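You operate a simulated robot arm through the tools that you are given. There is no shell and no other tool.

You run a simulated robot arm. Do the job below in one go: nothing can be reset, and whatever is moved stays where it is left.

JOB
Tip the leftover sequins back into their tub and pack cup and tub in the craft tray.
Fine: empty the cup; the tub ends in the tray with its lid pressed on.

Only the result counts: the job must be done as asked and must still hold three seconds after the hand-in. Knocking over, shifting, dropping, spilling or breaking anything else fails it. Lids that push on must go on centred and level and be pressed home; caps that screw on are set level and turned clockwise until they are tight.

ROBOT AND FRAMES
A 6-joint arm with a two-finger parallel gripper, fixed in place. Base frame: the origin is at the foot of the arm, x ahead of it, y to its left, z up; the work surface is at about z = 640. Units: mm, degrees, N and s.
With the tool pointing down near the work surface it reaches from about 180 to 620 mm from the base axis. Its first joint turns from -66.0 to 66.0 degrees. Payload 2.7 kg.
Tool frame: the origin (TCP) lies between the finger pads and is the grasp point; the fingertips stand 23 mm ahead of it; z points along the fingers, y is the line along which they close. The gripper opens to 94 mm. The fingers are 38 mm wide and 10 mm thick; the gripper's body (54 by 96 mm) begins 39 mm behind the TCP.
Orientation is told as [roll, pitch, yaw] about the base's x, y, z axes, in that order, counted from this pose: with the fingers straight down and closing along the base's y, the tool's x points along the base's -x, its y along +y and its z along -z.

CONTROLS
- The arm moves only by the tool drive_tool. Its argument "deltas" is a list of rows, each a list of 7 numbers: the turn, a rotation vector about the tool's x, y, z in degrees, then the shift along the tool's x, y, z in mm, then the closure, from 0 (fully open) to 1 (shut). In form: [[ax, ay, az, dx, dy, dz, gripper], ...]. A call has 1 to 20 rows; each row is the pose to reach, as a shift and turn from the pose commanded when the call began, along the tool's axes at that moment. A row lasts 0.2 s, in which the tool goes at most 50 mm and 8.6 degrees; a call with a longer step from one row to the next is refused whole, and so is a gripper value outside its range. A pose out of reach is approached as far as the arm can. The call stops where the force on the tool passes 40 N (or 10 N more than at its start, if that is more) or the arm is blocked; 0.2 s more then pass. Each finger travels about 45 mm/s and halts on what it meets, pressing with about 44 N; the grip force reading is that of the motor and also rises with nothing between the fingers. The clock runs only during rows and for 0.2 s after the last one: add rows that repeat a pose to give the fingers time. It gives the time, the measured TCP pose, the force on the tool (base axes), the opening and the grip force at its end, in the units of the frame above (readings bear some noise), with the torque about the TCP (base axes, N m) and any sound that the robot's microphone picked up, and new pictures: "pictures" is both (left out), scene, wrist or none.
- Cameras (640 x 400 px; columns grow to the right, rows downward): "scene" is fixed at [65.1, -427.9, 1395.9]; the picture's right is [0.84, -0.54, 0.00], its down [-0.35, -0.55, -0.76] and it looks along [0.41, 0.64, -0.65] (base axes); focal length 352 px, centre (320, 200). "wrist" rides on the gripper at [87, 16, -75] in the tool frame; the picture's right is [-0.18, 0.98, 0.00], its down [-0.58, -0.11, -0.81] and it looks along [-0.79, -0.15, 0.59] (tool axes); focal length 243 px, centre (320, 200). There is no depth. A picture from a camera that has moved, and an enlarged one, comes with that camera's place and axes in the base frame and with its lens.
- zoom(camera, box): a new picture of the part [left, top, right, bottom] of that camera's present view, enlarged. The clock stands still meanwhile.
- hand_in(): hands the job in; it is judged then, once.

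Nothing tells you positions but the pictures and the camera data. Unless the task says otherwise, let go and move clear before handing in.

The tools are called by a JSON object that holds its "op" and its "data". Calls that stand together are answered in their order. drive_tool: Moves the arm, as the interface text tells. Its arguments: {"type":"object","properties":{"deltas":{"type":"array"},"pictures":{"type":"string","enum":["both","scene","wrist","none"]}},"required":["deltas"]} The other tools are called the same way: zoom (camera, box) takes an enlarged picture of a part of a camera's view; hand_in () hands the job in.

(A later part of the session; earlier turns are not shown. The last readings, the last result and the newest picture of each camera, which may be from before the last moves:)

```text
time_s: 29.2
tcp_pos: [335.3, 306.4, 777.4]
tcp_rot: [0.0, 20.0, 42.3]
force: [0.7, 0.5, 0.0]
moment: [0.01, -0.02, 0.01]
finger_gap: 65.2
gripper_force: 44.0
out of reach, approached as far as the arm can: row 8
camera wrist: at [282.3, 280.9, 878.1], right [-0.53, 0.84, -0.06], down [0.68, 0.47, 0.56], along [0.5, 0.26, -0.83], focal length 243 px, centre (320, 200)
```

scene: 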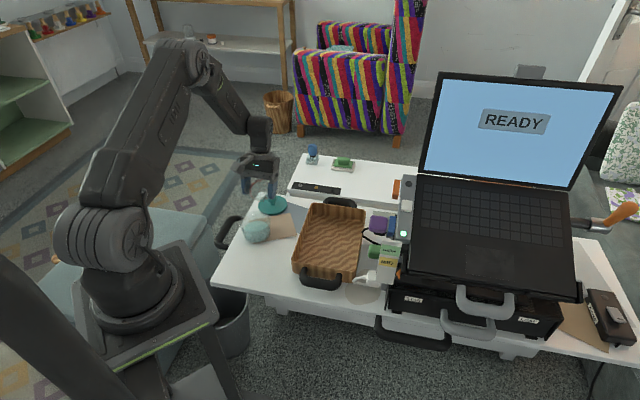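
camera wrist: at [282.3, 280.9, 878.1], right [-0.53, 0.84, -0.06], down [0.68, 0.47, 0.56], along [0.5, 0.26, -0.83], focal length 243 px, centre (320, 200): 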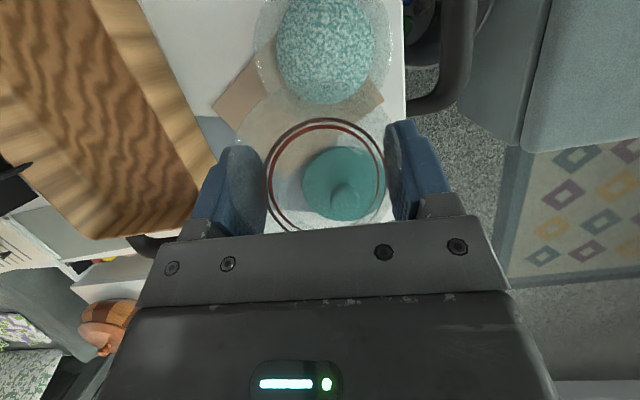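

The cup is empty and nearly upright. I'll set it back on the free spot on the table where it came from, so I can re-grip it from above for the tray. First, bring it fully upright.

{"op": "drive_tool", "data": {"deltas": [[0, 8, 0, 5.4, 0, -0.2, 1], [0, 16, 0, 10.8, 0, -0.4, 1], [0, 24, 0, 16.1, 0, -0.5, 1], [0, 32, 0, 21.5, 0, -0.7, 1], [0, 40, 0, 26.9, 0, -0.9, 1], [0, 40, 0, 26.9, 0, -0.9, 1]], "pictures": "none"}}

{"op": "drive_tool", "data": {"deltas": [[-6.25, 0, 3.6, 8.9, -0.85, 15.4, 1], [-12.5, 0, 7.2, 17.8, -1.7, 30.9, 1], [-18.7, 0, 10.8, 26.7, -2.6, 46.3, 1], [-25, 0, 14.4, 35.6, -3.4, 61.7, 1], [-31.2, 0, 18, 44.5, -4.3, 77.1, 1], [-37.5, 0, 21.6, 53.4, -5.1, 92.6, 1], [-43.7, 0, 25.2, 62.3, -6, 108, 1], [-49.97, 0, 28.85, 71.2, -6.8, 123.4, 1], [-49.97, 0, 28.85, 71.2, -6.8, 123.4, 1]]}}

{"op": "zoom", "data": {"camera": "scene", "box": [210, 165, 320, 275]}}

```text
time_s: 30.6
tcp_pos: [316.5, 288.2, 788.4]
tcp_rot: [0.0, 60.0, 42.4]
force: [-0.6, 0.3, -0.2]
moment: [-0.01, -0.04, 0.02]
finger_gap: 65.0
gripper_force: 44.4
```

```text
time_s: 32.6
tcp_pos: [215.0, 186.2, 788.9]
tcp_rot: [-0.1, 60.0, -15.4]
force: [-0.5, 0.4, -0.3]
moment: [-0.02, -0.04, -0.03]
finger_gap: 65.3
gripper_force: 44.1
camera wrist: at [239.9, 197.2, 901.5], right [0.35, 0.92, -0.16], down [0.92, -0.37, -0.1], along [-0.15, -0.11, -0.98], focal length 243 px, centre (320, 200)
```

scene: 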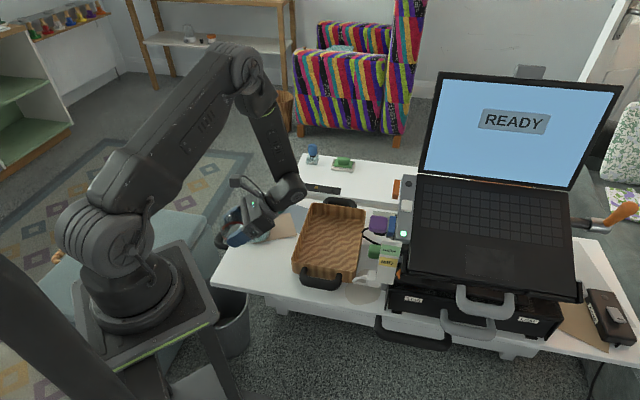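
wrist: 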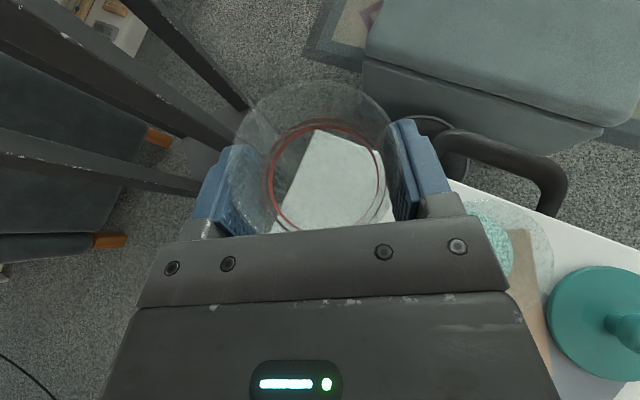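

```text
3.64 times, centred on (265, 220) of scene
camera zoom: at [65.1, -428.0, 1395.9], right [0.84, -0.54, 0.0], down [-0.35, -0.55, -0.76], along [0.41, 0.64, -0.65], focal length 1278 px, centre (520, 127)
```

zoom: 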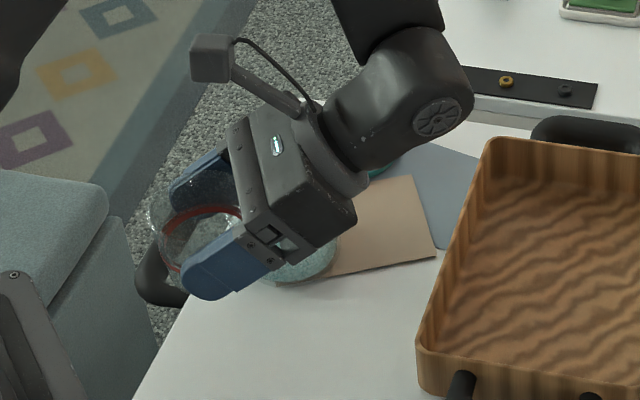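

Now lower the cup to the table at its original free spot.

{"op": "drive_tool", "data": {"deltas": [[0, 0, 0, -25, 0.7, 13.9, 1], [0, 0, 0, -50, 1.3, 27.8, 1], [0, 0, 0, -75, 2, 41.7, 1], [0, 0, 0, -90, 2.4, 50, 1], [0, 0, 0, -95, 2.5, 52.8, 1], [0, 0, 0, -98.2, 2.6, 54.6, 1], [0, 0, 0, -98.7, 2.6, 54.9, 1], [0, 0, 0, -98.7, 2.6, 54.9, 1]]}}

{"op": "zoom", "data": {"camera": "scene", "box": [210, 205, 320, 290]}}

```text
time_s: 34.4
tcp_pos: [218.2, 190.0, 677.1]
tcp_rot: [0.0, 60.0, -15.3]
force: [1.7, 3.3, 14.1]
moment: [-0.15, 0.2, 0.0]
finger_gap: 65.1
gripper_force: 44.2
camera wrist: at [243.4, 199.9, 788.6], right [0.35, 0.92, -0.16], down [0.92, -0.37, -0.1], along [-0.15, -0.11, -0.98], focal length 243 px, centre (320, 200)
```

scene: 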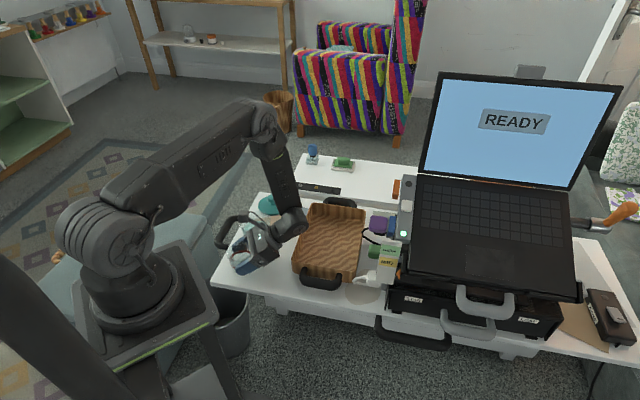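
wrist: 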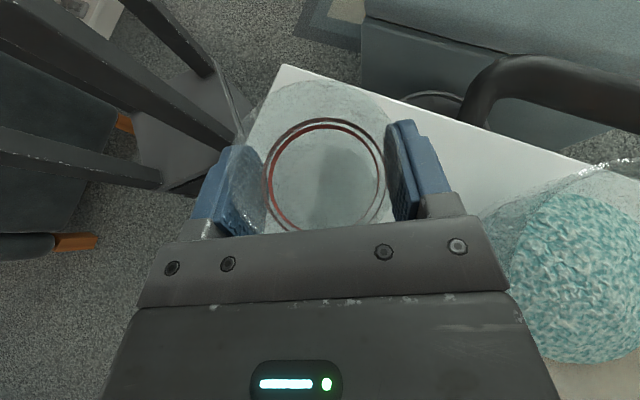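

```text
4.71 times, centred on (265, 248) of scene
camera zoom: at [65.1, -428.0, 1395.9], right [0.84, -0.54, 0.0], down [-0.35, -0.55, -0.76], along [0.41, 0.64, -0.65], focal length 1654 px, centre (579, -24)
```

zoom: 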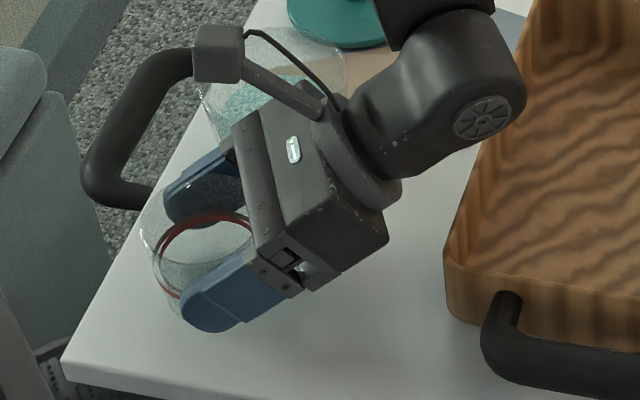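

The cup is on the table (14 N contact). I'll ease off, open the fingers and back out along the approach line.

{"op": "drive_tool", "data": {"deltas": [[0, 0, 0, 0.8, 0, -0.4, 1], [0, 0, 0, 0.8, 0, -0.4, 0.3], [0, 0, 0, 0.8, 0, -0.4, 0], [0, 0, 0, 0.8, 0, -0.4, 0], [0, 0, 0, 0.8, 0, -10, 0], [0, 0, 0, 0.8, 0, -30, 0], [0, 0, 0, 0.8, 0, -60, 0], [0, 0, 0, 0.8, 0, -95, 0], [0, 0, 0, 0.8, 0, -130, 0], [0, 0, 0, 0.8, 0, -130, 0]]}}

{"op": "zoom", "data": {"camera": "scene", "box": [210, 185, 320, 290]}}

{"op": "zoom", "data": {"camera": "wrist", "box": [270, 60, 530, 240]}}

```text
time_s: 36.6
tcp_pos: [327.2, 159.9, 742.4]
tcp_rot: [-0.1, 60.0, -15.4]
force: [-0.7, 0.0, -0.1]
moment: [-0.02, 0.03, -0.02]
finger_gap: 94.2
gripper_force: 0.0
camera wrist: at [351.2, 170.3, 855.5], right [0.35, 0.92, -0.16], down [0.92, -0.37, -0.1], along [-0.15, -0.11, -0.98], focal length 243 px, centre (320, 200)
```

scene: 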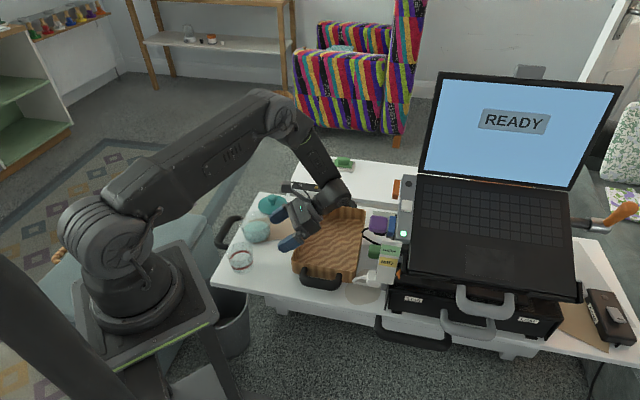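
wrist: 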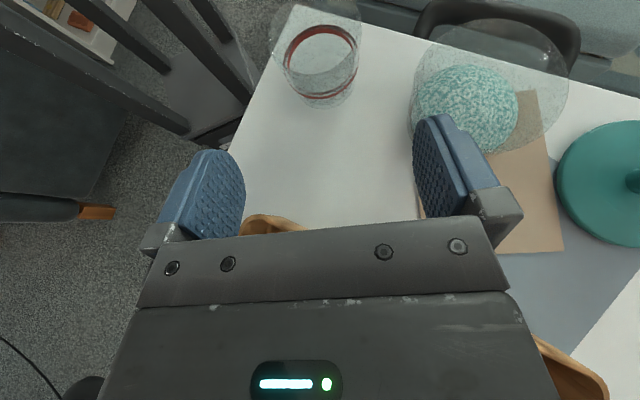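

```text
3.81 times, centred on (265, 238) of scene
camera zoom: at [65.1, -427.9, 1395.9], right [0.84, -0.54, 0.0], down [-0.35, -0.55, -0.76], along [0.41, 0.64, -0.65], focal length 1339 px, centre (530, 57)
```

zoom: 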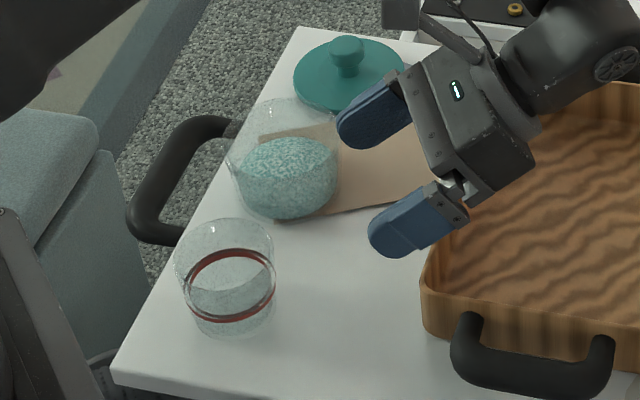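

```text
2.22 times, centred on (400, 150) of wrist
camera zoom: at [351.2, 170.3, 855.5], right [0.35, 0.92, -0.16], down [0.92, -0.37, -0.1], along [-0.15, -0.11, -0.98], focal length 539 px, centre (142, 311)
```

zoom: 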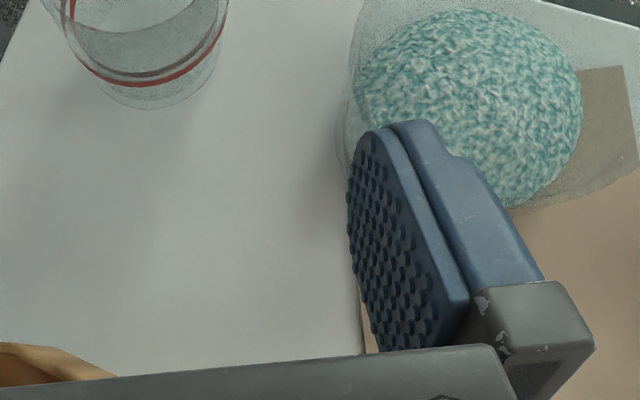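

The cup stands upright and empty with nothing disturbed. Before moving the tub I'll take precise close-ups of the tub and tray.

{"op": "zoom", "data": {"camera": "scene", "box": [238, 208, 278, 246]}}

{"op": "zoom", "data": {"camera": "wrist", "box": [400, 10, 580, 160]}}

{"op": "zoom", "data": {"camera": "scene", "box": [285, 190, 375, 300]}}

```text
10.53 times, centred on (258, 227) of scene
camera zoom: at [65.1, -427.9, 1395.9], right [0.84, -0.54, 0.0], down [-0.35, -0.55, -0.76], along [0.41, 0.64, -0.65], focal length 3700 px, centre (973, -84)
```

zoom: 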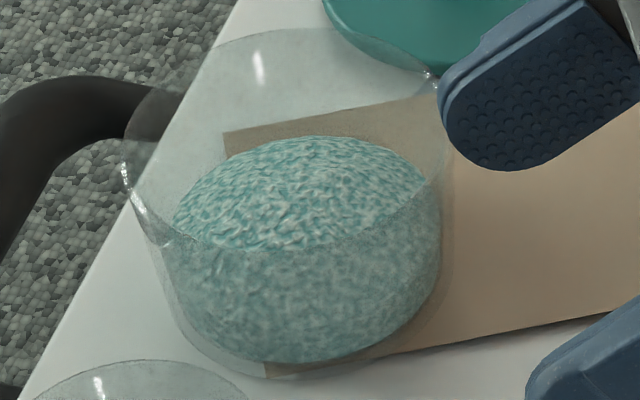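

```text
2.67 times, centred on (490, 85) of wrist
camera zoom: at [351.2, 170.3, 855.5], right [0.35, 0.92, -0.16], down [0.92, -0.37, -0.1], along [-0.15, -0.11, -0.98], focal length 647 px, centre (-133, 507)
```

zoom: 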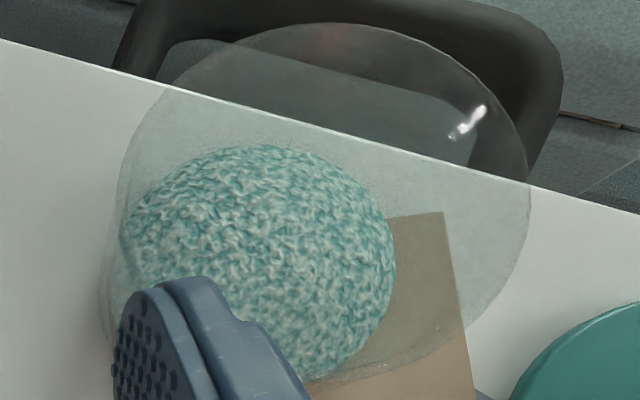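

```text
3.64 times, centred on (330, 245) of scene
camera zoom: at [65.1, -427.9, 1395.9], right [0.84, -0.54, 0.0], down [-0.35, -0.55, -0.76], along [0.41, 0.64, -0.65], focal length 1278 px, centre (284, 36)
```

zoom: 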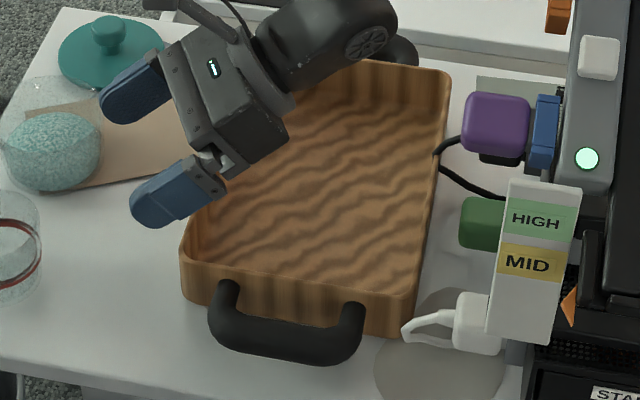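

The tub rim measures about 90 mm against the 94 mm gripper opening, so I'll take it from the side below the rim, where it is narrower. Moving up to a standoff on the tub's +x/−y side to refine the alignment.

{"op": "drive_tool", "data": {"deltas": [[0, 0, 0, 13, 0, -8, 0], [-2.6, 1, 1.35, 16, 17, -15.5, 0], [-5.2, 2, 2.7, 19, 33, -23, 0], [-7.8, 3, 4, 22, 50, -30.5, 0], [-10.4, 4, 5.4, 25.5, 66.5, -38, 0], [-12.95, 4.97, 6.74, 28.5, 83.1, -45.8, 0], [-12.95, 4.97, 6.74, 28.5, 83.1, -45.8, 0]]}}

{"op": "zoom", "data": {"camera": "wrist", "box": [200, 0, 520, 220]}}

```text
time_s: 38.2
tcp_pos: [372.5, 233.0, 788.3]
tcp_rot: [0.0, 64.9, -29.8]
force: [0.8, 0.1, -0.2]
moment: [0.01, -0.02, 0.02]
finger_gap: 93.8
gripper_force: 0.0
camera wrist: at [407.5, 232.0, 899.0], right [0.56, 0.81, -0.17], down [0.79, -0.58, -0.19], along [-0.25, -0.03, -0.97], focal length 243 px, centre (320, 200)
```

scene: 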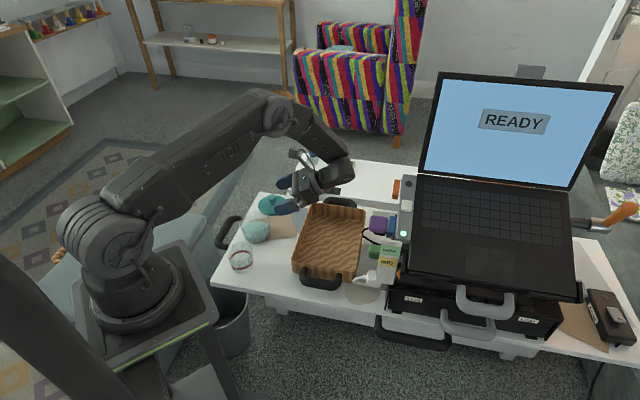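
wrist: 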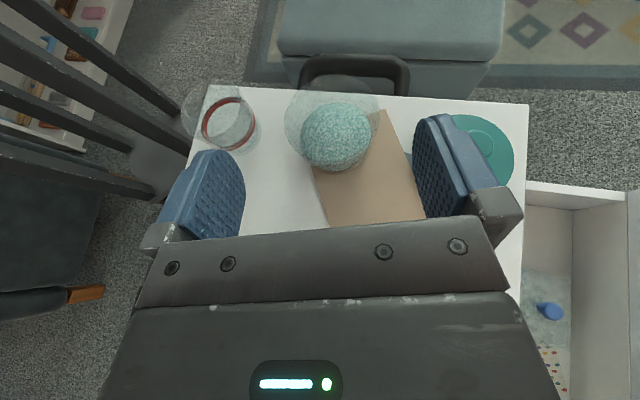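

```text
1.82 times, centred on (360, 110) of wrist
camera zoom: at [407.5, 232.0, 899.0], right [0.56, 0.81, -0.17], down [0.79, -0.58, -0.19], along [-0.25, -0.03, -0.97], focal length 441 px, centre (247, 364)
```

zoom: 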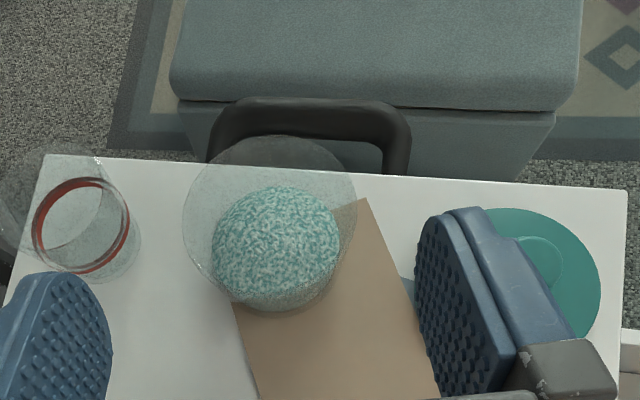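

The tub is in clear view here. Zooming in tighter for an accurate centre.

{"op": "zoom", "data": {"camera": "wrist", "box": [280, 82, 384, 177]}}

```text
4.21 times, centred on (332, 130) of wrist
camera zoom: at [407.5, 232.0, 899.0], right [0.56, 0.81, -0.17], down [0.79, -0.58, -0.19], along [-0.25, -0.03, -0.97], focal length 1022 px, centre (270, 497)
```

zoom: 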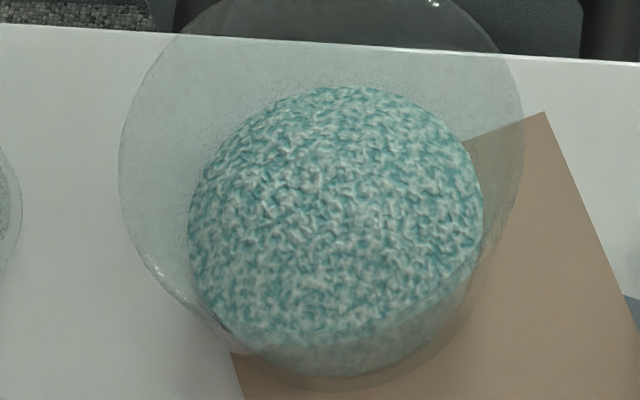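

Tub centre refined to about (299,276), and my lateral alignment is within about 1 mm. Descending to the approach line now, with a check before sliding in.

{"op": "drive_tool", "data": {"deltas": [[0, 0, 0, -23.7, 0.2, 10.8, 0], [0, 0, 0, -47.3, 0.5, 21.5, 0], [0, 0, 0, -65, 0.7, 29.6, 0], [0, 0, 0, -71, 0.7, 32.3, 0], [0, 0, 0, -71, 0.7, 42.3, 0], [0, 0, 0, -71, 0.7, 52.3, 0], [0, 0, 0, -71, 0.7, 52.3, 0]]}}

{"op": "zoom", "data": {"camera": "scene", "box": [225, 175, 345, 265]}}

{"op": "zoom", "data": {"camera": "wrist", "box": [190, 20, 470, 210]}}

```text
time_s: 39.8
tcp_pos: [360.0, 242.5, 702.6]
tcp_rot: [0.2, 65.0, -29.8]
force: [2.1, -0.7, 1.8]
moment: [-0.02, -0.13, 0.04]
finger_gap: 94.1
gripper_force: 0.0
camera wrist: at [393.8, 242.2, 813.2], right [0.56, 0.81, -0.17], down [0.79, -0.58, -0.19], along [-0.25, -0.03, -0.97], focal length 243 px, centre (320, 200)
```

scene: 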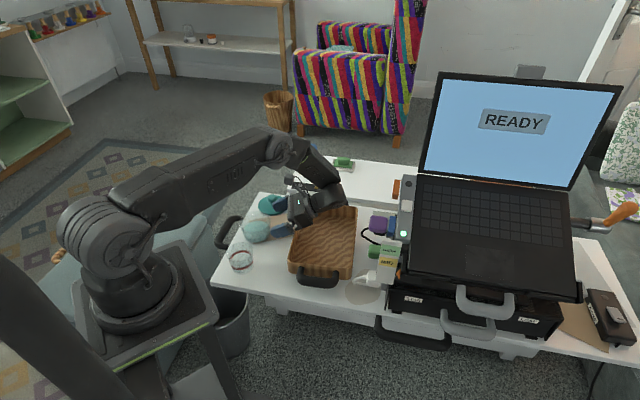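
wrist: 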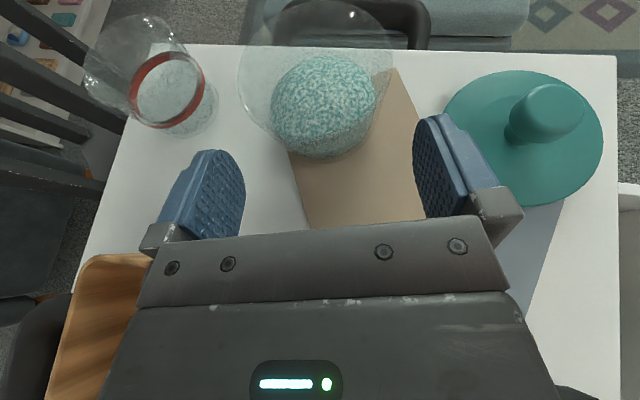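

```text
4.44 times, centred on (285, 220) of scene
camera zoom: at [65.2, -428.0, 1395.9], right [0.84, -0.54, 0.0], down [-0.35, -0.55, -0.76], along [0.41, 0.64, -0.65], focal length 1562 px, centre (476, 111)
```

zoom: 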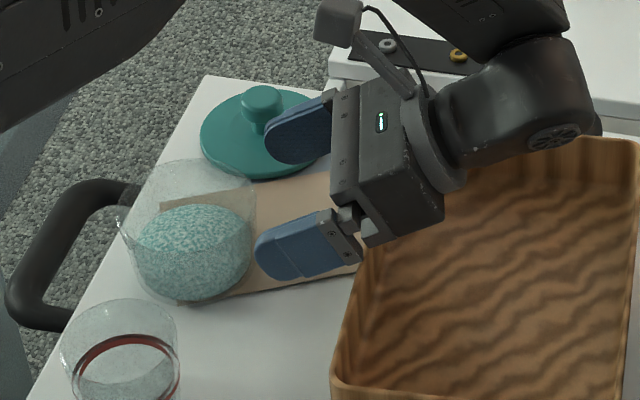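

```text
2.11 times, centred on (330, 115) of wrist
camera zoom: at [393.8, 242.2, 813.2], right [0.56, 0.81, -0.17], down [0.79, -0.58, -0.19], along [-0.25, -0.03, -0.97], focal length 511 px, centre (299, 379)
```

zoom: 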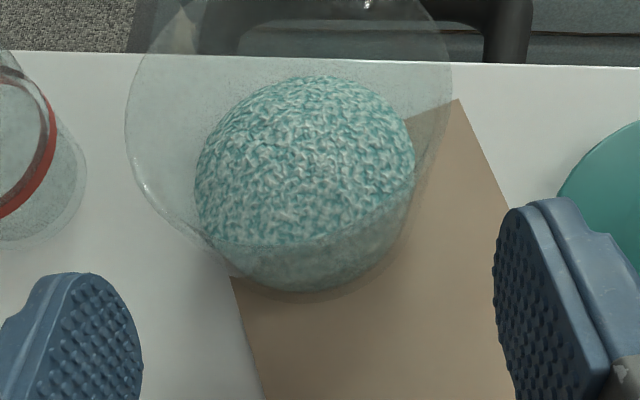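

The force reading of 2 N suggests something may be touching the tray. I'll compare the tray's position with the earlier picture.

{"op": "zoom", "data": {"camera": "scene", "box": [285, 190, 405, 300]}}

```text
3.64 times, centred on (345, 245) of scene
camera zoom: at [65.2, -428.0, 1395.9], right [0.84, -0.54, 0.0], down [-0.35, -0.55, -0.76], along [0.41, 0.64, -0.65], focal length 1278 px, centre (229, 36)
```

zoom: 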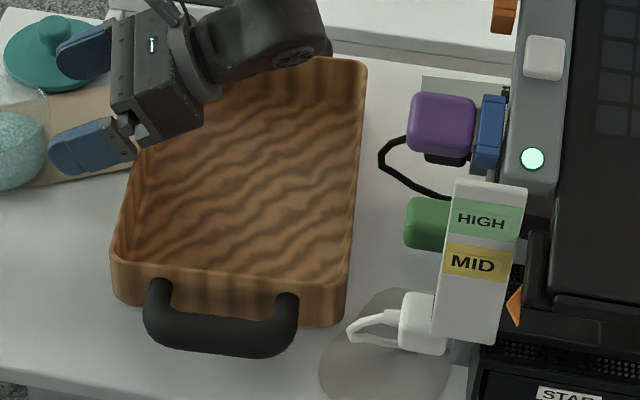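

The tray has been nudged: the gripper body touched its left wall during the last 20 mm. I'll back straight off and up now, then measure and restore the tray to its original place before continuing.

{"op": "drive_tool", "data": {"deltas": [[0, 0, 0, 1, 0, -4, 0], [0, 0, 0, 10, 0, -10, 0], [0, 0, 0, 35, 0, -25, 0], [0, 0, 0, 70, 0, -45, 0], [0, 0, 0, 105, 0, -65, 0], [0, 0, 0, 130, 0, -75, 0], [0, 0, 0, 130, 0, -75, 0]]}}

{"op": "zoom", "data": {"camera": "scene", "box": [285, 190, 405, 300]}}

{"op": "zoom", "data": {"camera": "scene", "box": [280, 245, 330, 290]}}

```text
time_s: 41.4
tcp_pos: [370.6, 236.0, 851.8]
tcp_rot: [-0.1, 65.0, -29.9]
force: [0.8, 0.5, 0.0]
moment: [0.0, -0.02, 0.02]
finger_gap: 94.0
gripper_force: 0.1
camera wrist: at [404.5, 235.2, 962.2], right [0.56, 0.81, -0.17], down [0.79, -0.58, -0.19], along [-0.25, -0.03, -0.97], focal length 243 px, centre (320, 200)
```

scene: 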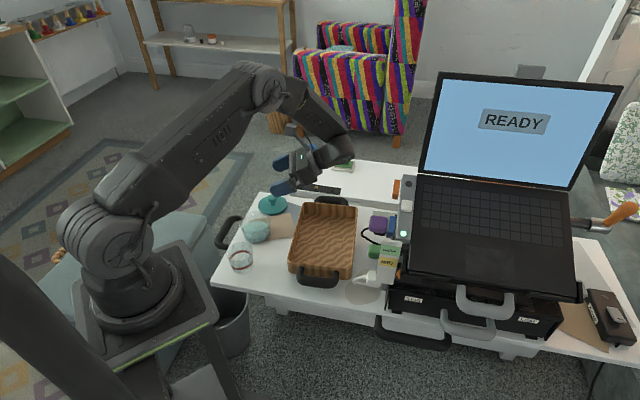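
wrist: 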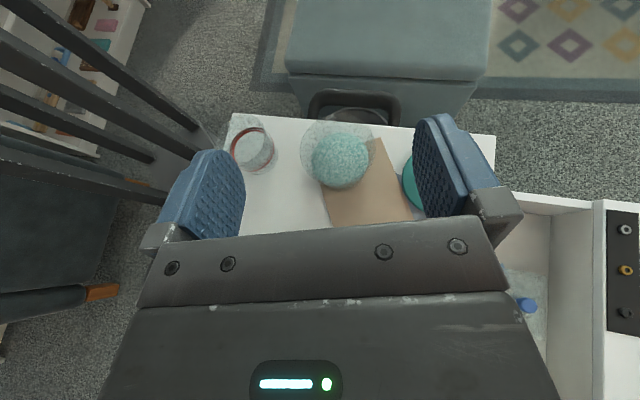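

```text
3.64 times, centred on (345, 245) of scene
camera zoom: at [65.1, -427.9, 1395.9], right [0.84, -0.54, 0.0], down [-0.35, -0.55, -0.76], along [0.41, 0.64, -0.65], focal length 1278 px, centre (229, 36)
```

zoom: 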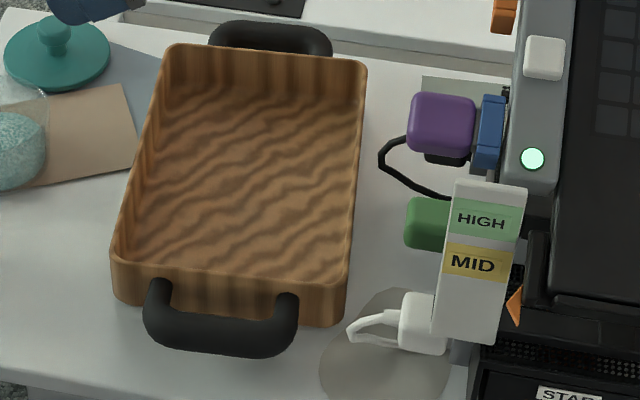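

```text
8.89 times, centred on (305, 268) of scene
camera zoom: at [65.1, -427.9, 1395.9], right [0.84, -0.54, 0.0], down [-0.35, -0.55, -0.76], along [0.41, 0.64, -0.65], focal length 3124 px, centre (453, -400)
```

zoom: 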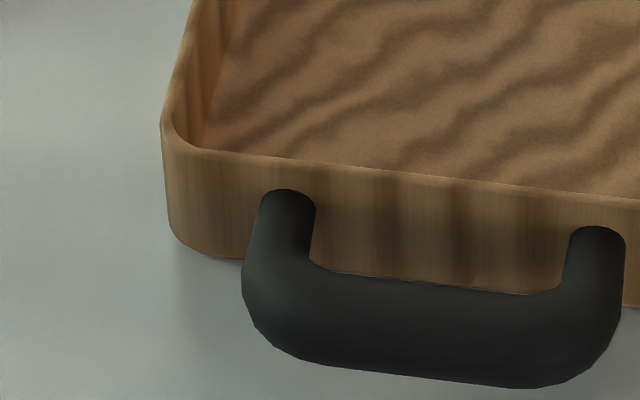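

The tray turned about 4° and slid about 18 mm; the cup, tub, lid and mats look undisturbed. I'll restore it by pinching its left wall from above and sliding it back, starting with a vertical pose above that wall.

{"op": "drive_tool", "data": {"deltas": [[3.66, -4.53, -5.73, -2.9, -2.4, -2, 0], [7.32, -9.05, -11.47, -5.9, -4.8, -4, 0], [10.98, -13.6, -17.2, -8.8, -7.1, -6, 0], [14.6, -18.1, -22.9, -11.8, -9.5, -8, 0], [18.3, -22.6, -28.7, -14.7, -11.9, -10, 0], [21.95, -27.15, -34.4, -17.6, -14.3, -12, 0], [25.6, -31.7, -40.1, -20.6, -16.6, -14, 0], [29.3, -36.2, -45.9, -23.5, -19, -16, 0], [32.9, -40.7, -51.6, -26.5, -21.4, -18, 0.2], [36.6, -45.25, -57.3, -29.4, -23.8, -20, 0.4], [40.2, -49.8, -63.1, -32.4, -26.1, -22, 0.5], [43.9, -54.3, -68.8, -35.3, -28.5, -24, 0.5], [43.9, -54.3, -68.8, -35.3, -28.5, -24, 0.5], [43.9, -54.3, -68.8, -35.3, -28.5, -24, 0.5]]}}

{"op": "zoom", "data": {"camera": "scene", "box": [225, 175, 385, 295]}}

```text
time_s: 44.4
tcp_pos: [387.4, 192.2, 829.9]
tcp_rot: [-0.2, -0.1, 47.9]
force: [-0.4, 0.8, -0.8]
moment: [-0.01, -0.03, 0.01]
finger_gap: 47.2
gripper_force: 0.0
camera wrist: at [316.8, 140.2, 904.8], right [-0.61, 0.79, 0.0], down [0.47, 0.36, 0.81], along [0.64, 0.49, -0.59], focal length 243 px, centre (320, 200)
```

scene: 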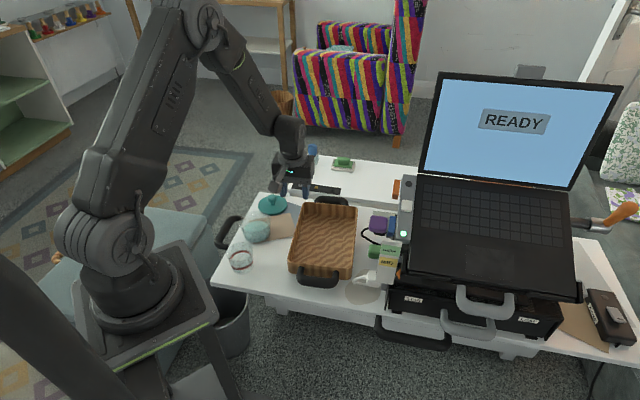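
wrist: 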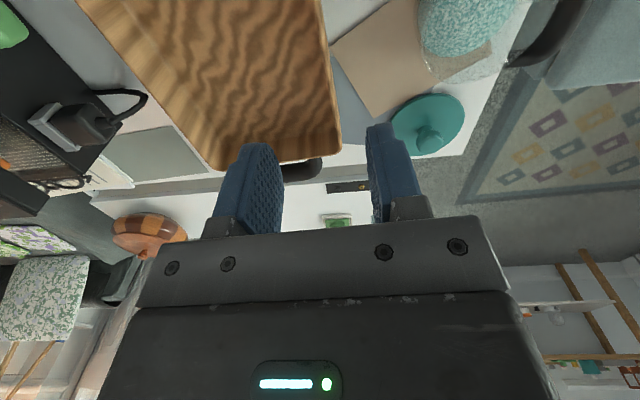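

```text
3.33 times, centred on (305, 235) of scene
camera zoom: at [65.1, -427.9, 1395.9], right [0.84, -0.54, 0.0], down [-0.35, -0.55, -0.76], along [0.41, 0.64, -0.65], focal length 1172 px, centre (370, 83)
```

zoom: 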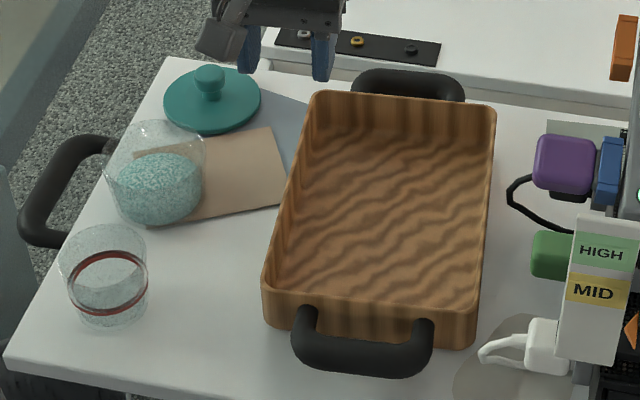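

I have a clear view: the tray needs to go about +11 mm in x, −14 mm in y and −4° in rotation. Descending over the left wall to check that it is centred between the fingers.

{"op": "drive_tool", "data": {"deltas": [[0, 0, 0, 0, 0, 40, 0.5], [0, 0, 0, 0, 0, 80, 0.5], [0, 0, 0, 0, 0, 105, 0.5], [0, 0, 0, 0, 0, 105, 0.5]]}}

{"op": "zoom", "data": {"camera": "scene", "box": [275, 180, 375, 260]}}

```text
time_s: 45.4
tcp_pos: [386.5, 191.8, 723.8]
tcp_rot: [0.0, 0.0, 47.9]
force: [-1.6, 0.6, -0.1]
moment: [-0.02, 0.02, 0.03]
finger_gap: 47.3
gripper_force: 0.1
camera wrist: at [316.2, 139.6, 798.4], right [-0.61, 0.8, 0.0], down [0.47, 0.36, 0.81], along [0.64, 0.49, -0.59], focal length 243 px, centre (320, 200)
```

scene: 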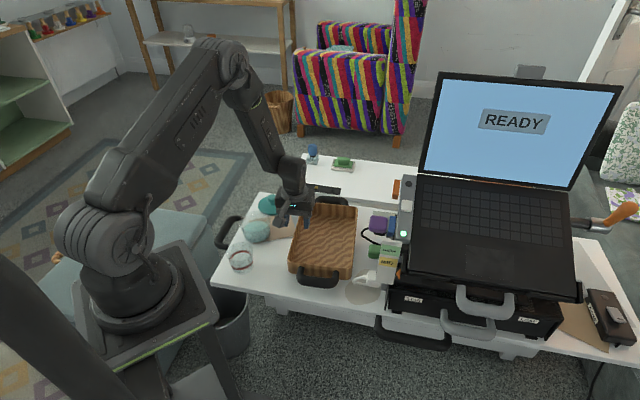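
wrist: 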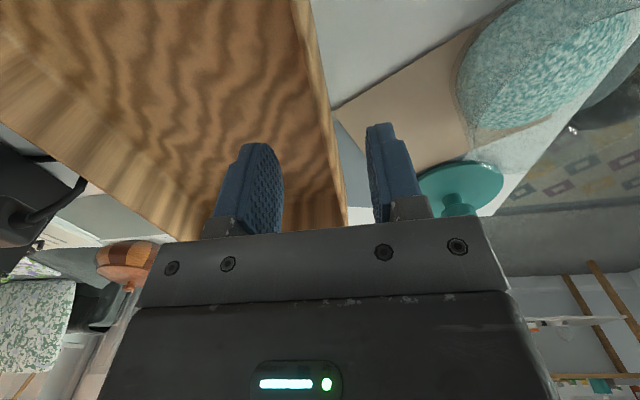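

```text
5.00 times, centred on (325, 220) of scene
camera zoom: at [65.1, -427.9, 1395.9], right [0.84, -0.54, 0.0], down [-0.35, -0.55, -0.76], along [0.41, 0.64, -0.65], focal length 1757 px, centre (295, 100)
```

zoom: 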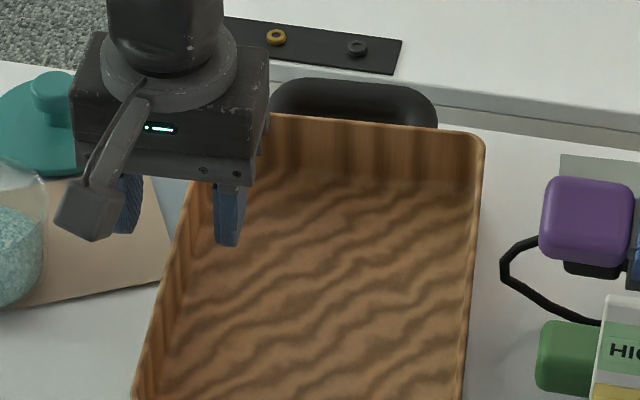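

The wall runs between the fingers, about 5 mm toward the outer one, and parallel to them. I'll shift 5 mm, lower the tips about 14 mm below the rim and close on the wall.

{"op": "drive_tool", "data": {"deltas": [[0, 0, 0, 0, 5, 5, 0.5], [0, 0, 0, 0, 5, 15, 0.5], [0, 0, 0, 0, 5, 24, 0.5], [0, 0, 0, 0, 5, 24, 0.5], [0, 0, 0, 0, 5, 24, 0.7], [0, 0, 0, 0, 5, 24, 0.85], [0, 0, 0, 0, 5, 24, 1], [0, 0, 0, 0, 5, 24, 1], [0, 0, 0, 0, 5, 24, 1]]}}

{"op": "zoom", "data": {"camera": "scene", "box": [285, 190, 405, 300]}}

```text
time_s: 47.4
tcp_pos: [382.6, 197.0, 702.2]
tcp_rot: [-0.1, 0.0, 47.9]
force: [-0.3, 0.9, -0.2]
moment: [0.14, -0.08, -0.05]
finger_gap: 3.7
gripper_force: 43.7
camera wrist: at [312.9, 143.6, 776.0], right [-0.61, 0.8, 0.0], down [0.47, 0.36, 0.81], along [0.64, 0.49, -0.59], focal length 243 px, centre (320, 200)
```

scene: 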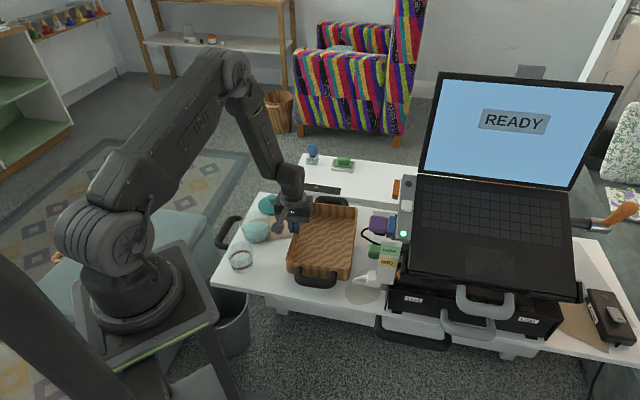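
wrist: 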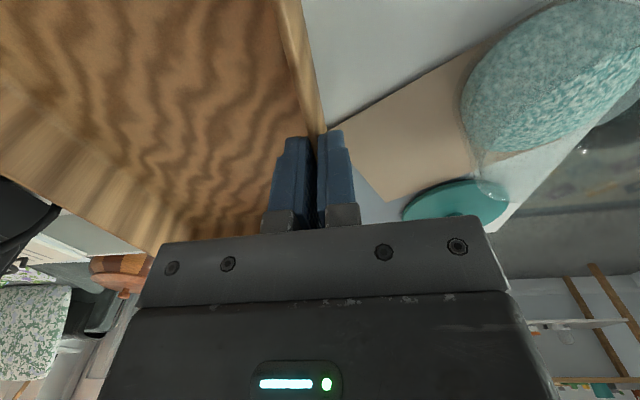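

```text
3.64 times, centred on (345, 245) of scene
camera zoom: at [65.2, -427.9, 1395.9], right [0.84, -0.54, 0.0], down [-0.35, -0.55, -0.76], along [0.41, 0.64, -0.65], focal length 1278 px, centre (229, 36)
```

zoom: 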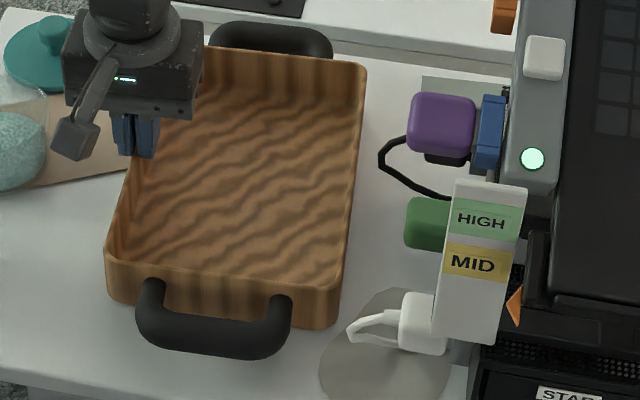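

The wall is pinched (3.7 mm thick). Now I'll slide the tray back by the computed amount, with a −3.8° turn, and compare with the original picture.

{"op": "drive_tool", "data": {"deltas": [[0, 0, 0.5, -0.7, -2.6, 0, 1], [0, 0, 1.1, -1.6, -5.9, 0, 1], [0, 0, 1.7, -2.4, -9, 0, 1], [0, 0, 2.3, -3.3, -12.2, 0, 1], [0, 0, 2.9, -4.2, -15.5, 0, 1], [0, 0, 3.4, -5, -18.5, 0, 1], [0, 0, 3.8, -5.5, -20.5, 0, 1], [0, 0, 3.8, -5.5, -20.5, 0, 1]]}}

{"op": "zoom", "data": {"camera": "scene", "box": [285, 190, 405, 300]}}

```text
time_s: 49.2
tcp_pos: [403.0, 188.2, 702.5]
tcp_rot: [-0.2, 0.0, 44.1]
force: [-2.0, 3.6, 5.0]
moment: [-0.12, 0.2, 0.04]
finger_gap: 3.9
gripper_force: 43.7
camera wrist: at [328.4, 138.8, 775.9], right [-0.55, 0.83, 0.0], down [0.49, 0.33, 0.81], along [0.67, 0.44, -0.59], focal length 243 px, centre (320, 200)
```

scene: 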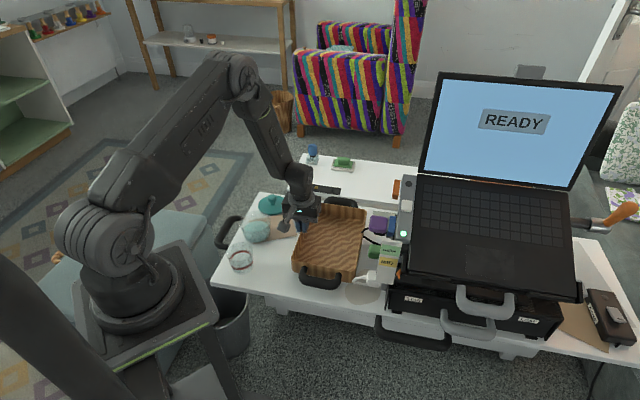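
wrist: 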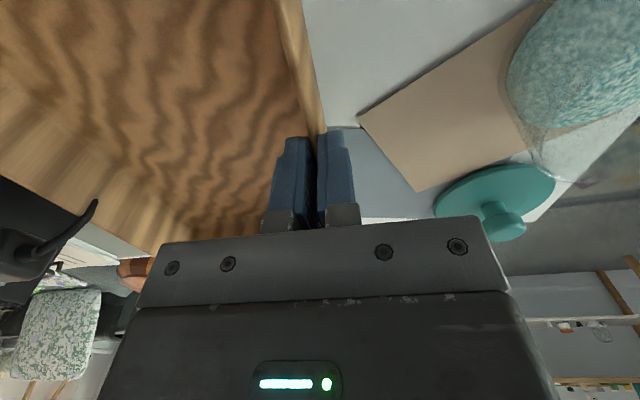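

```text
3.64 times, centred on (345, 245) of scene
camera zoom: at [65.1, -427.9, 1395.9], right [0.84, -0.54, 0.0], down [-0.35, -0.55, -0.76], along [0.41, 0.64, -0.65], focal length 1278 px, centre (229, 36)
```

zoom: 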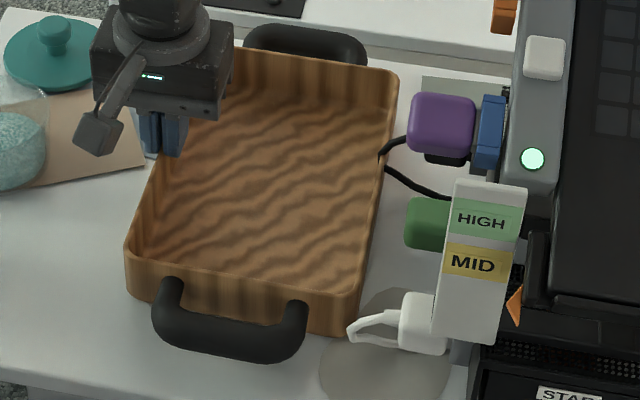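

The tray is almost exactly back; the far end is about 3 mm right and the near end 2 mm left, so about 1° over-rotated. A small correction, then I'll compare again.

{"op": "drive_tool", "data": {"deltas": [[0, 0, -0.5, 0.7, 0, 0, 1], [0, 0, -1.0, 1.4, 0, 0, 1], [0, 0, -1.0, 1.4, 0, 0, 1]], "pictures": "none"}}

{"op": "zoom", "data": {"camera": "scene", "box": [285, 190, 405, 300]}}

{"op": "zoom", "data": {"camera": "scene", "box": [210, 180, 410, 305]}}

```text
time_s: 50.0
tcp_pos: [401.4, 185.6, 700.3]
tcp_rot: [0.0, -0.1, 45.2]
force: [1.7, -1.4, 2.2]
moment: [0.24, -0.22, -0.31]
finger_gap: 3.5
gripper_force: 43.9
```

```text
3.64 times, centred on (345, 245) of scene
camera zoom: at [65.1, -428.0, 1395.8], right [0.84, -0.54, 0.0], down [-0.35, -0.55, -0.76], along [0.41, 0.64, -0.65], focal length 1278 px, centre (229, 36)
```

zoom: 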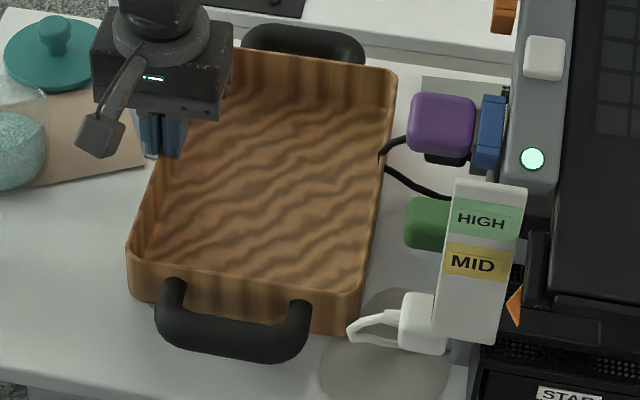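

```text
3.20 times, centred on (310, 242) of scene
camera zoom: at [65.1, -428.0, 1395.8], right [0.84, -0.54, 0.0], down [-0.35, -0.55, -0.76], along [0.41, 0.64, -0.65], focal length 1125 px, centre (352, 64)
```

zoom: 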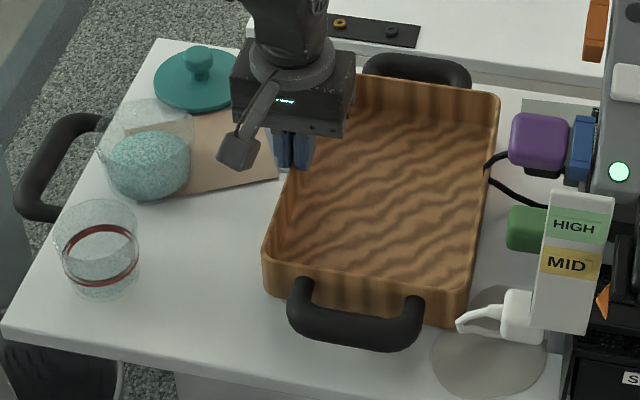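

The tray is back within about 1–2 mm of its original place. I'll release it and also check whether the tub or pad moved compared with the start.

{"op": "drive_tool", "data": {"deltas": [[0, 0, 0, 0, 0, 0, 0.8], [0, 0, 0, 0, 0, 0, 0.6], [0, 0, 0, 0, 0, 0, 0.5], [0, 0, 0, 0, 0, 0, 0.5], [0, 0, 0, 0, 0, -25, 0.5], [0, 0, 0, 0, 0, -65, 0.5], [0, 0, 0, 0, 0, -110, 0.5], [0, 0, 0, 0, 0, -140, 0.5], [0, 0, 0, 0, 0, -140, 0.5]]}}

{"op": "zoom", "data": {"camera": "scene", "box": [215, 185, 315, 285]}}

{"op": "zoom", "data": {"camera": "scene", "box": [285, 190, 405, 300]}}

```text
time_s: 52.0
tcp_pos: [400.2, 183.6, 842.7]
tcp_rot: [-0.1, 0.0, 45.0]
force: [-0.3, -0.8, -0.6]
moment: [0.0, 0.0, 0.01]
finger_gap: 46.9
gripper_force: 0.0
camera wrist: at [327.8, 134.0, 916.5], right [-0.57, 0.82, 0.0], down [0.49, 0.34, 0.81], along [0.66, 0.46, -0.59], focal length 243 px, centre (320, 200)
```

scene: 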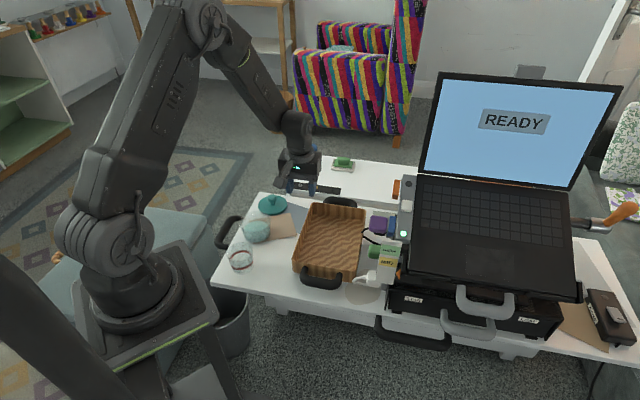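
wrist: 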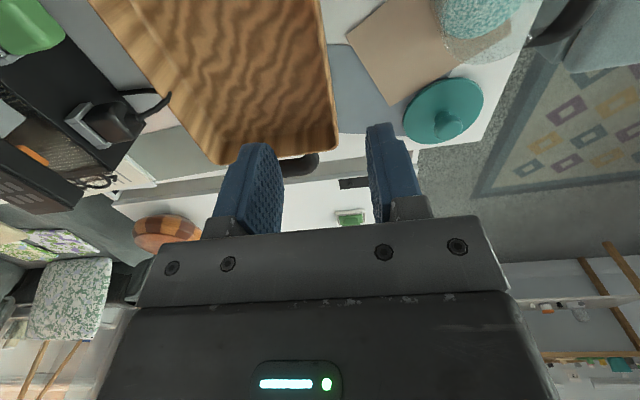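

```text
4.00 times, centred on (265, 235) of scene
camera zoom: at [65.1, -427.9, 1395.9], right [0.84, -0.54, 0.0], down [-0.35, -0.55, -0.76], along [0.41, 0.64, -0.65], focal length 1406 px, centre (540, 60)
```

zoom: 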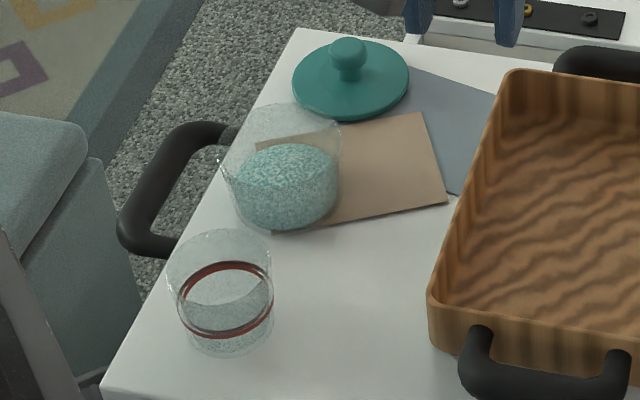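

```text
3.64 times, centred on (345, 245) of scene
camera zoom: at [65.1, -427.9, 1395.9], right [0.84, -0.54, 0.0], down [-0.35, -0.55, -0.76], along [0.41, 0.64, -0.65], focal length 1278 px, centre (229, 36)
```

zoom: 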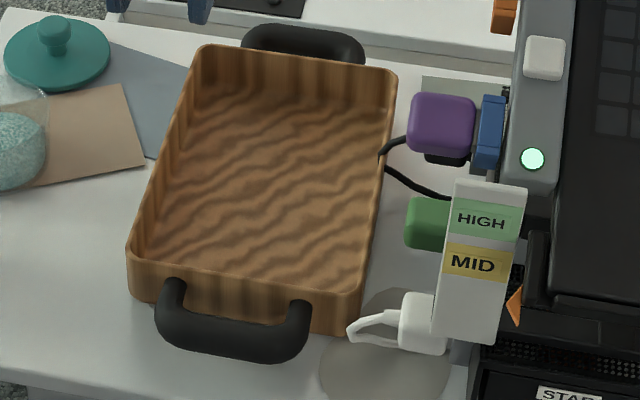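

The tray is now back where it started; the tub sits about 5 mm from its original spot (nudged when the fingers opened), upright and unspilled. I'll approach it from a different side (+x, yaw 5°), well clear of tray and lid.

{"op": "drive_tool", "data": {"deltas": [[-2.3, 6.4, 4, -4.8, 10.6, 4.7, 0.4], [-4.6, 12.8, 8, -9.7, 21.2, 9.5, 0.2], [-7, 19.15, 12.1, -14.5, 31.8, 14.2, 0], [-9.3, 25.5, 16.1, -19.3, 42.4, 19, 0], [-11.6, 31.9, 20.1, -24.2, 52.9, 23.7, 0], [-13.9, 38.3, 24.1, -29, 63.5, 28.5, 0], [-16.3, 44.7, 28.2, -33.8, 74.1, 33.2, 0], [-18.6, 51.1, 32.2, -38.7, 84.7, 38, 0], [-20.9, 57.45, 36.2, -43.5, 95.3, 42.7, 0], [-20.9, 57.45, 36.2, -43.5, 95.3, 42.7, 0]]}}

{"op": "zoom", "data": {"camera": "wrist", "box": [240, 40, 440, 200]}}

```text
time_s: 54.2
tcp_pos: [363.6, 284.1, 797.9]
tcp_rot: [-0.2, 60.1, 4.9]
force: [-1.1, 0.5, -1.3]
moment: [-0.02, -0.02, -0.03]
finger_gap: 94.0
gripper_force: 0.2
camera wrist: at [383.0, 302.5, 910.3], right [0.0, 0.99, -0.16], down [0.99, -0.02, -0.1], along [-0.1, -0.16, -0.98], focal length 243 px, centre (320, 200)
```

scene: 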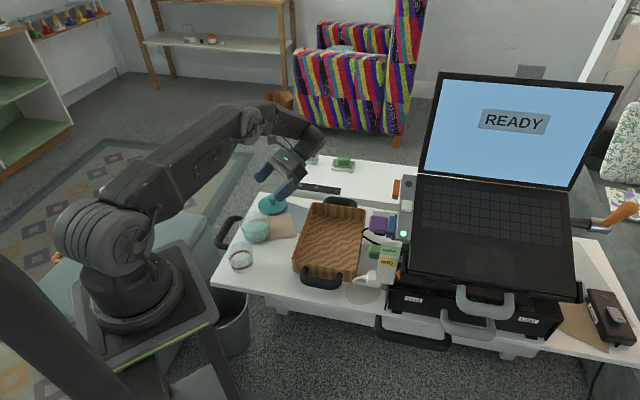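
wrist: 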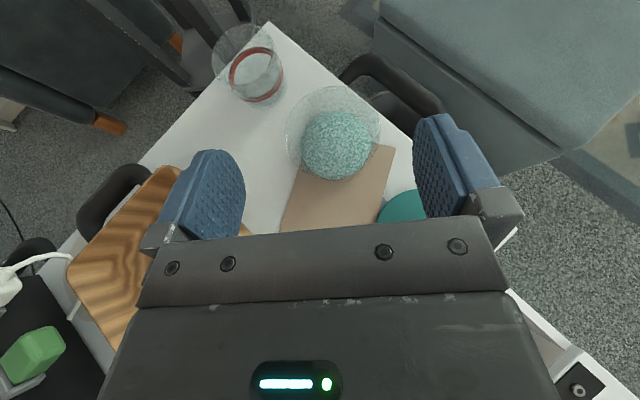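

```text
2.50 times, centred on (340, 120) of wrist
camera zoom: at [383.0, 302.5, 910.3], right [0.0, 0.99, -0.16], down [0.99, -0.02, -0.1], along [-0.1, -0.16, -0.98], focal length 606 px, centre (270, 400)
```

zoom: 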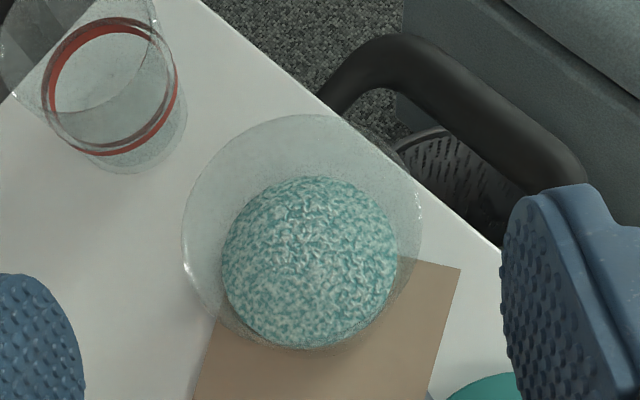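

Good overhead view of the tub. Zooming tighter for the lateral alignment.

{"op": "zoom", "data": {"camera": "wrist", "box": [280, 80, 388, 188]}}

{"op": "zoom", "data": {"camera": "wrist", "box": [150, 100, 520, 260]}}

```text
3.70 times, centred on (334, 134) of wrist
camera zoom: at [383.0, 302.5, 910.3], right [0.0, 0.99, -0.16], down [0.99, -0.02, -0.1], along [-0.1, -0.16, -0.98], focal length 899 px, centre (268, 444)
```

zoom: 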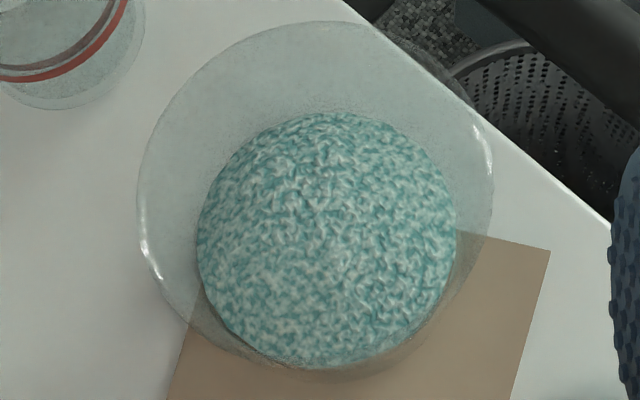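

```text
1.73 times, centred on (335, 180) of wrist
camera zoom: at [383.0, 302.5, 910.3], right [0.0, 0.99, -0.16], down [0.99, -0.02, -0.1], along [-0.1, -0.16, -0.98], focal length 420 px, centre (294, 235)
```

zoom: 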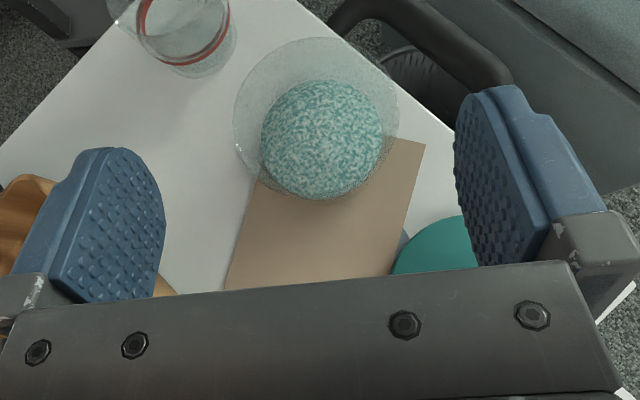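

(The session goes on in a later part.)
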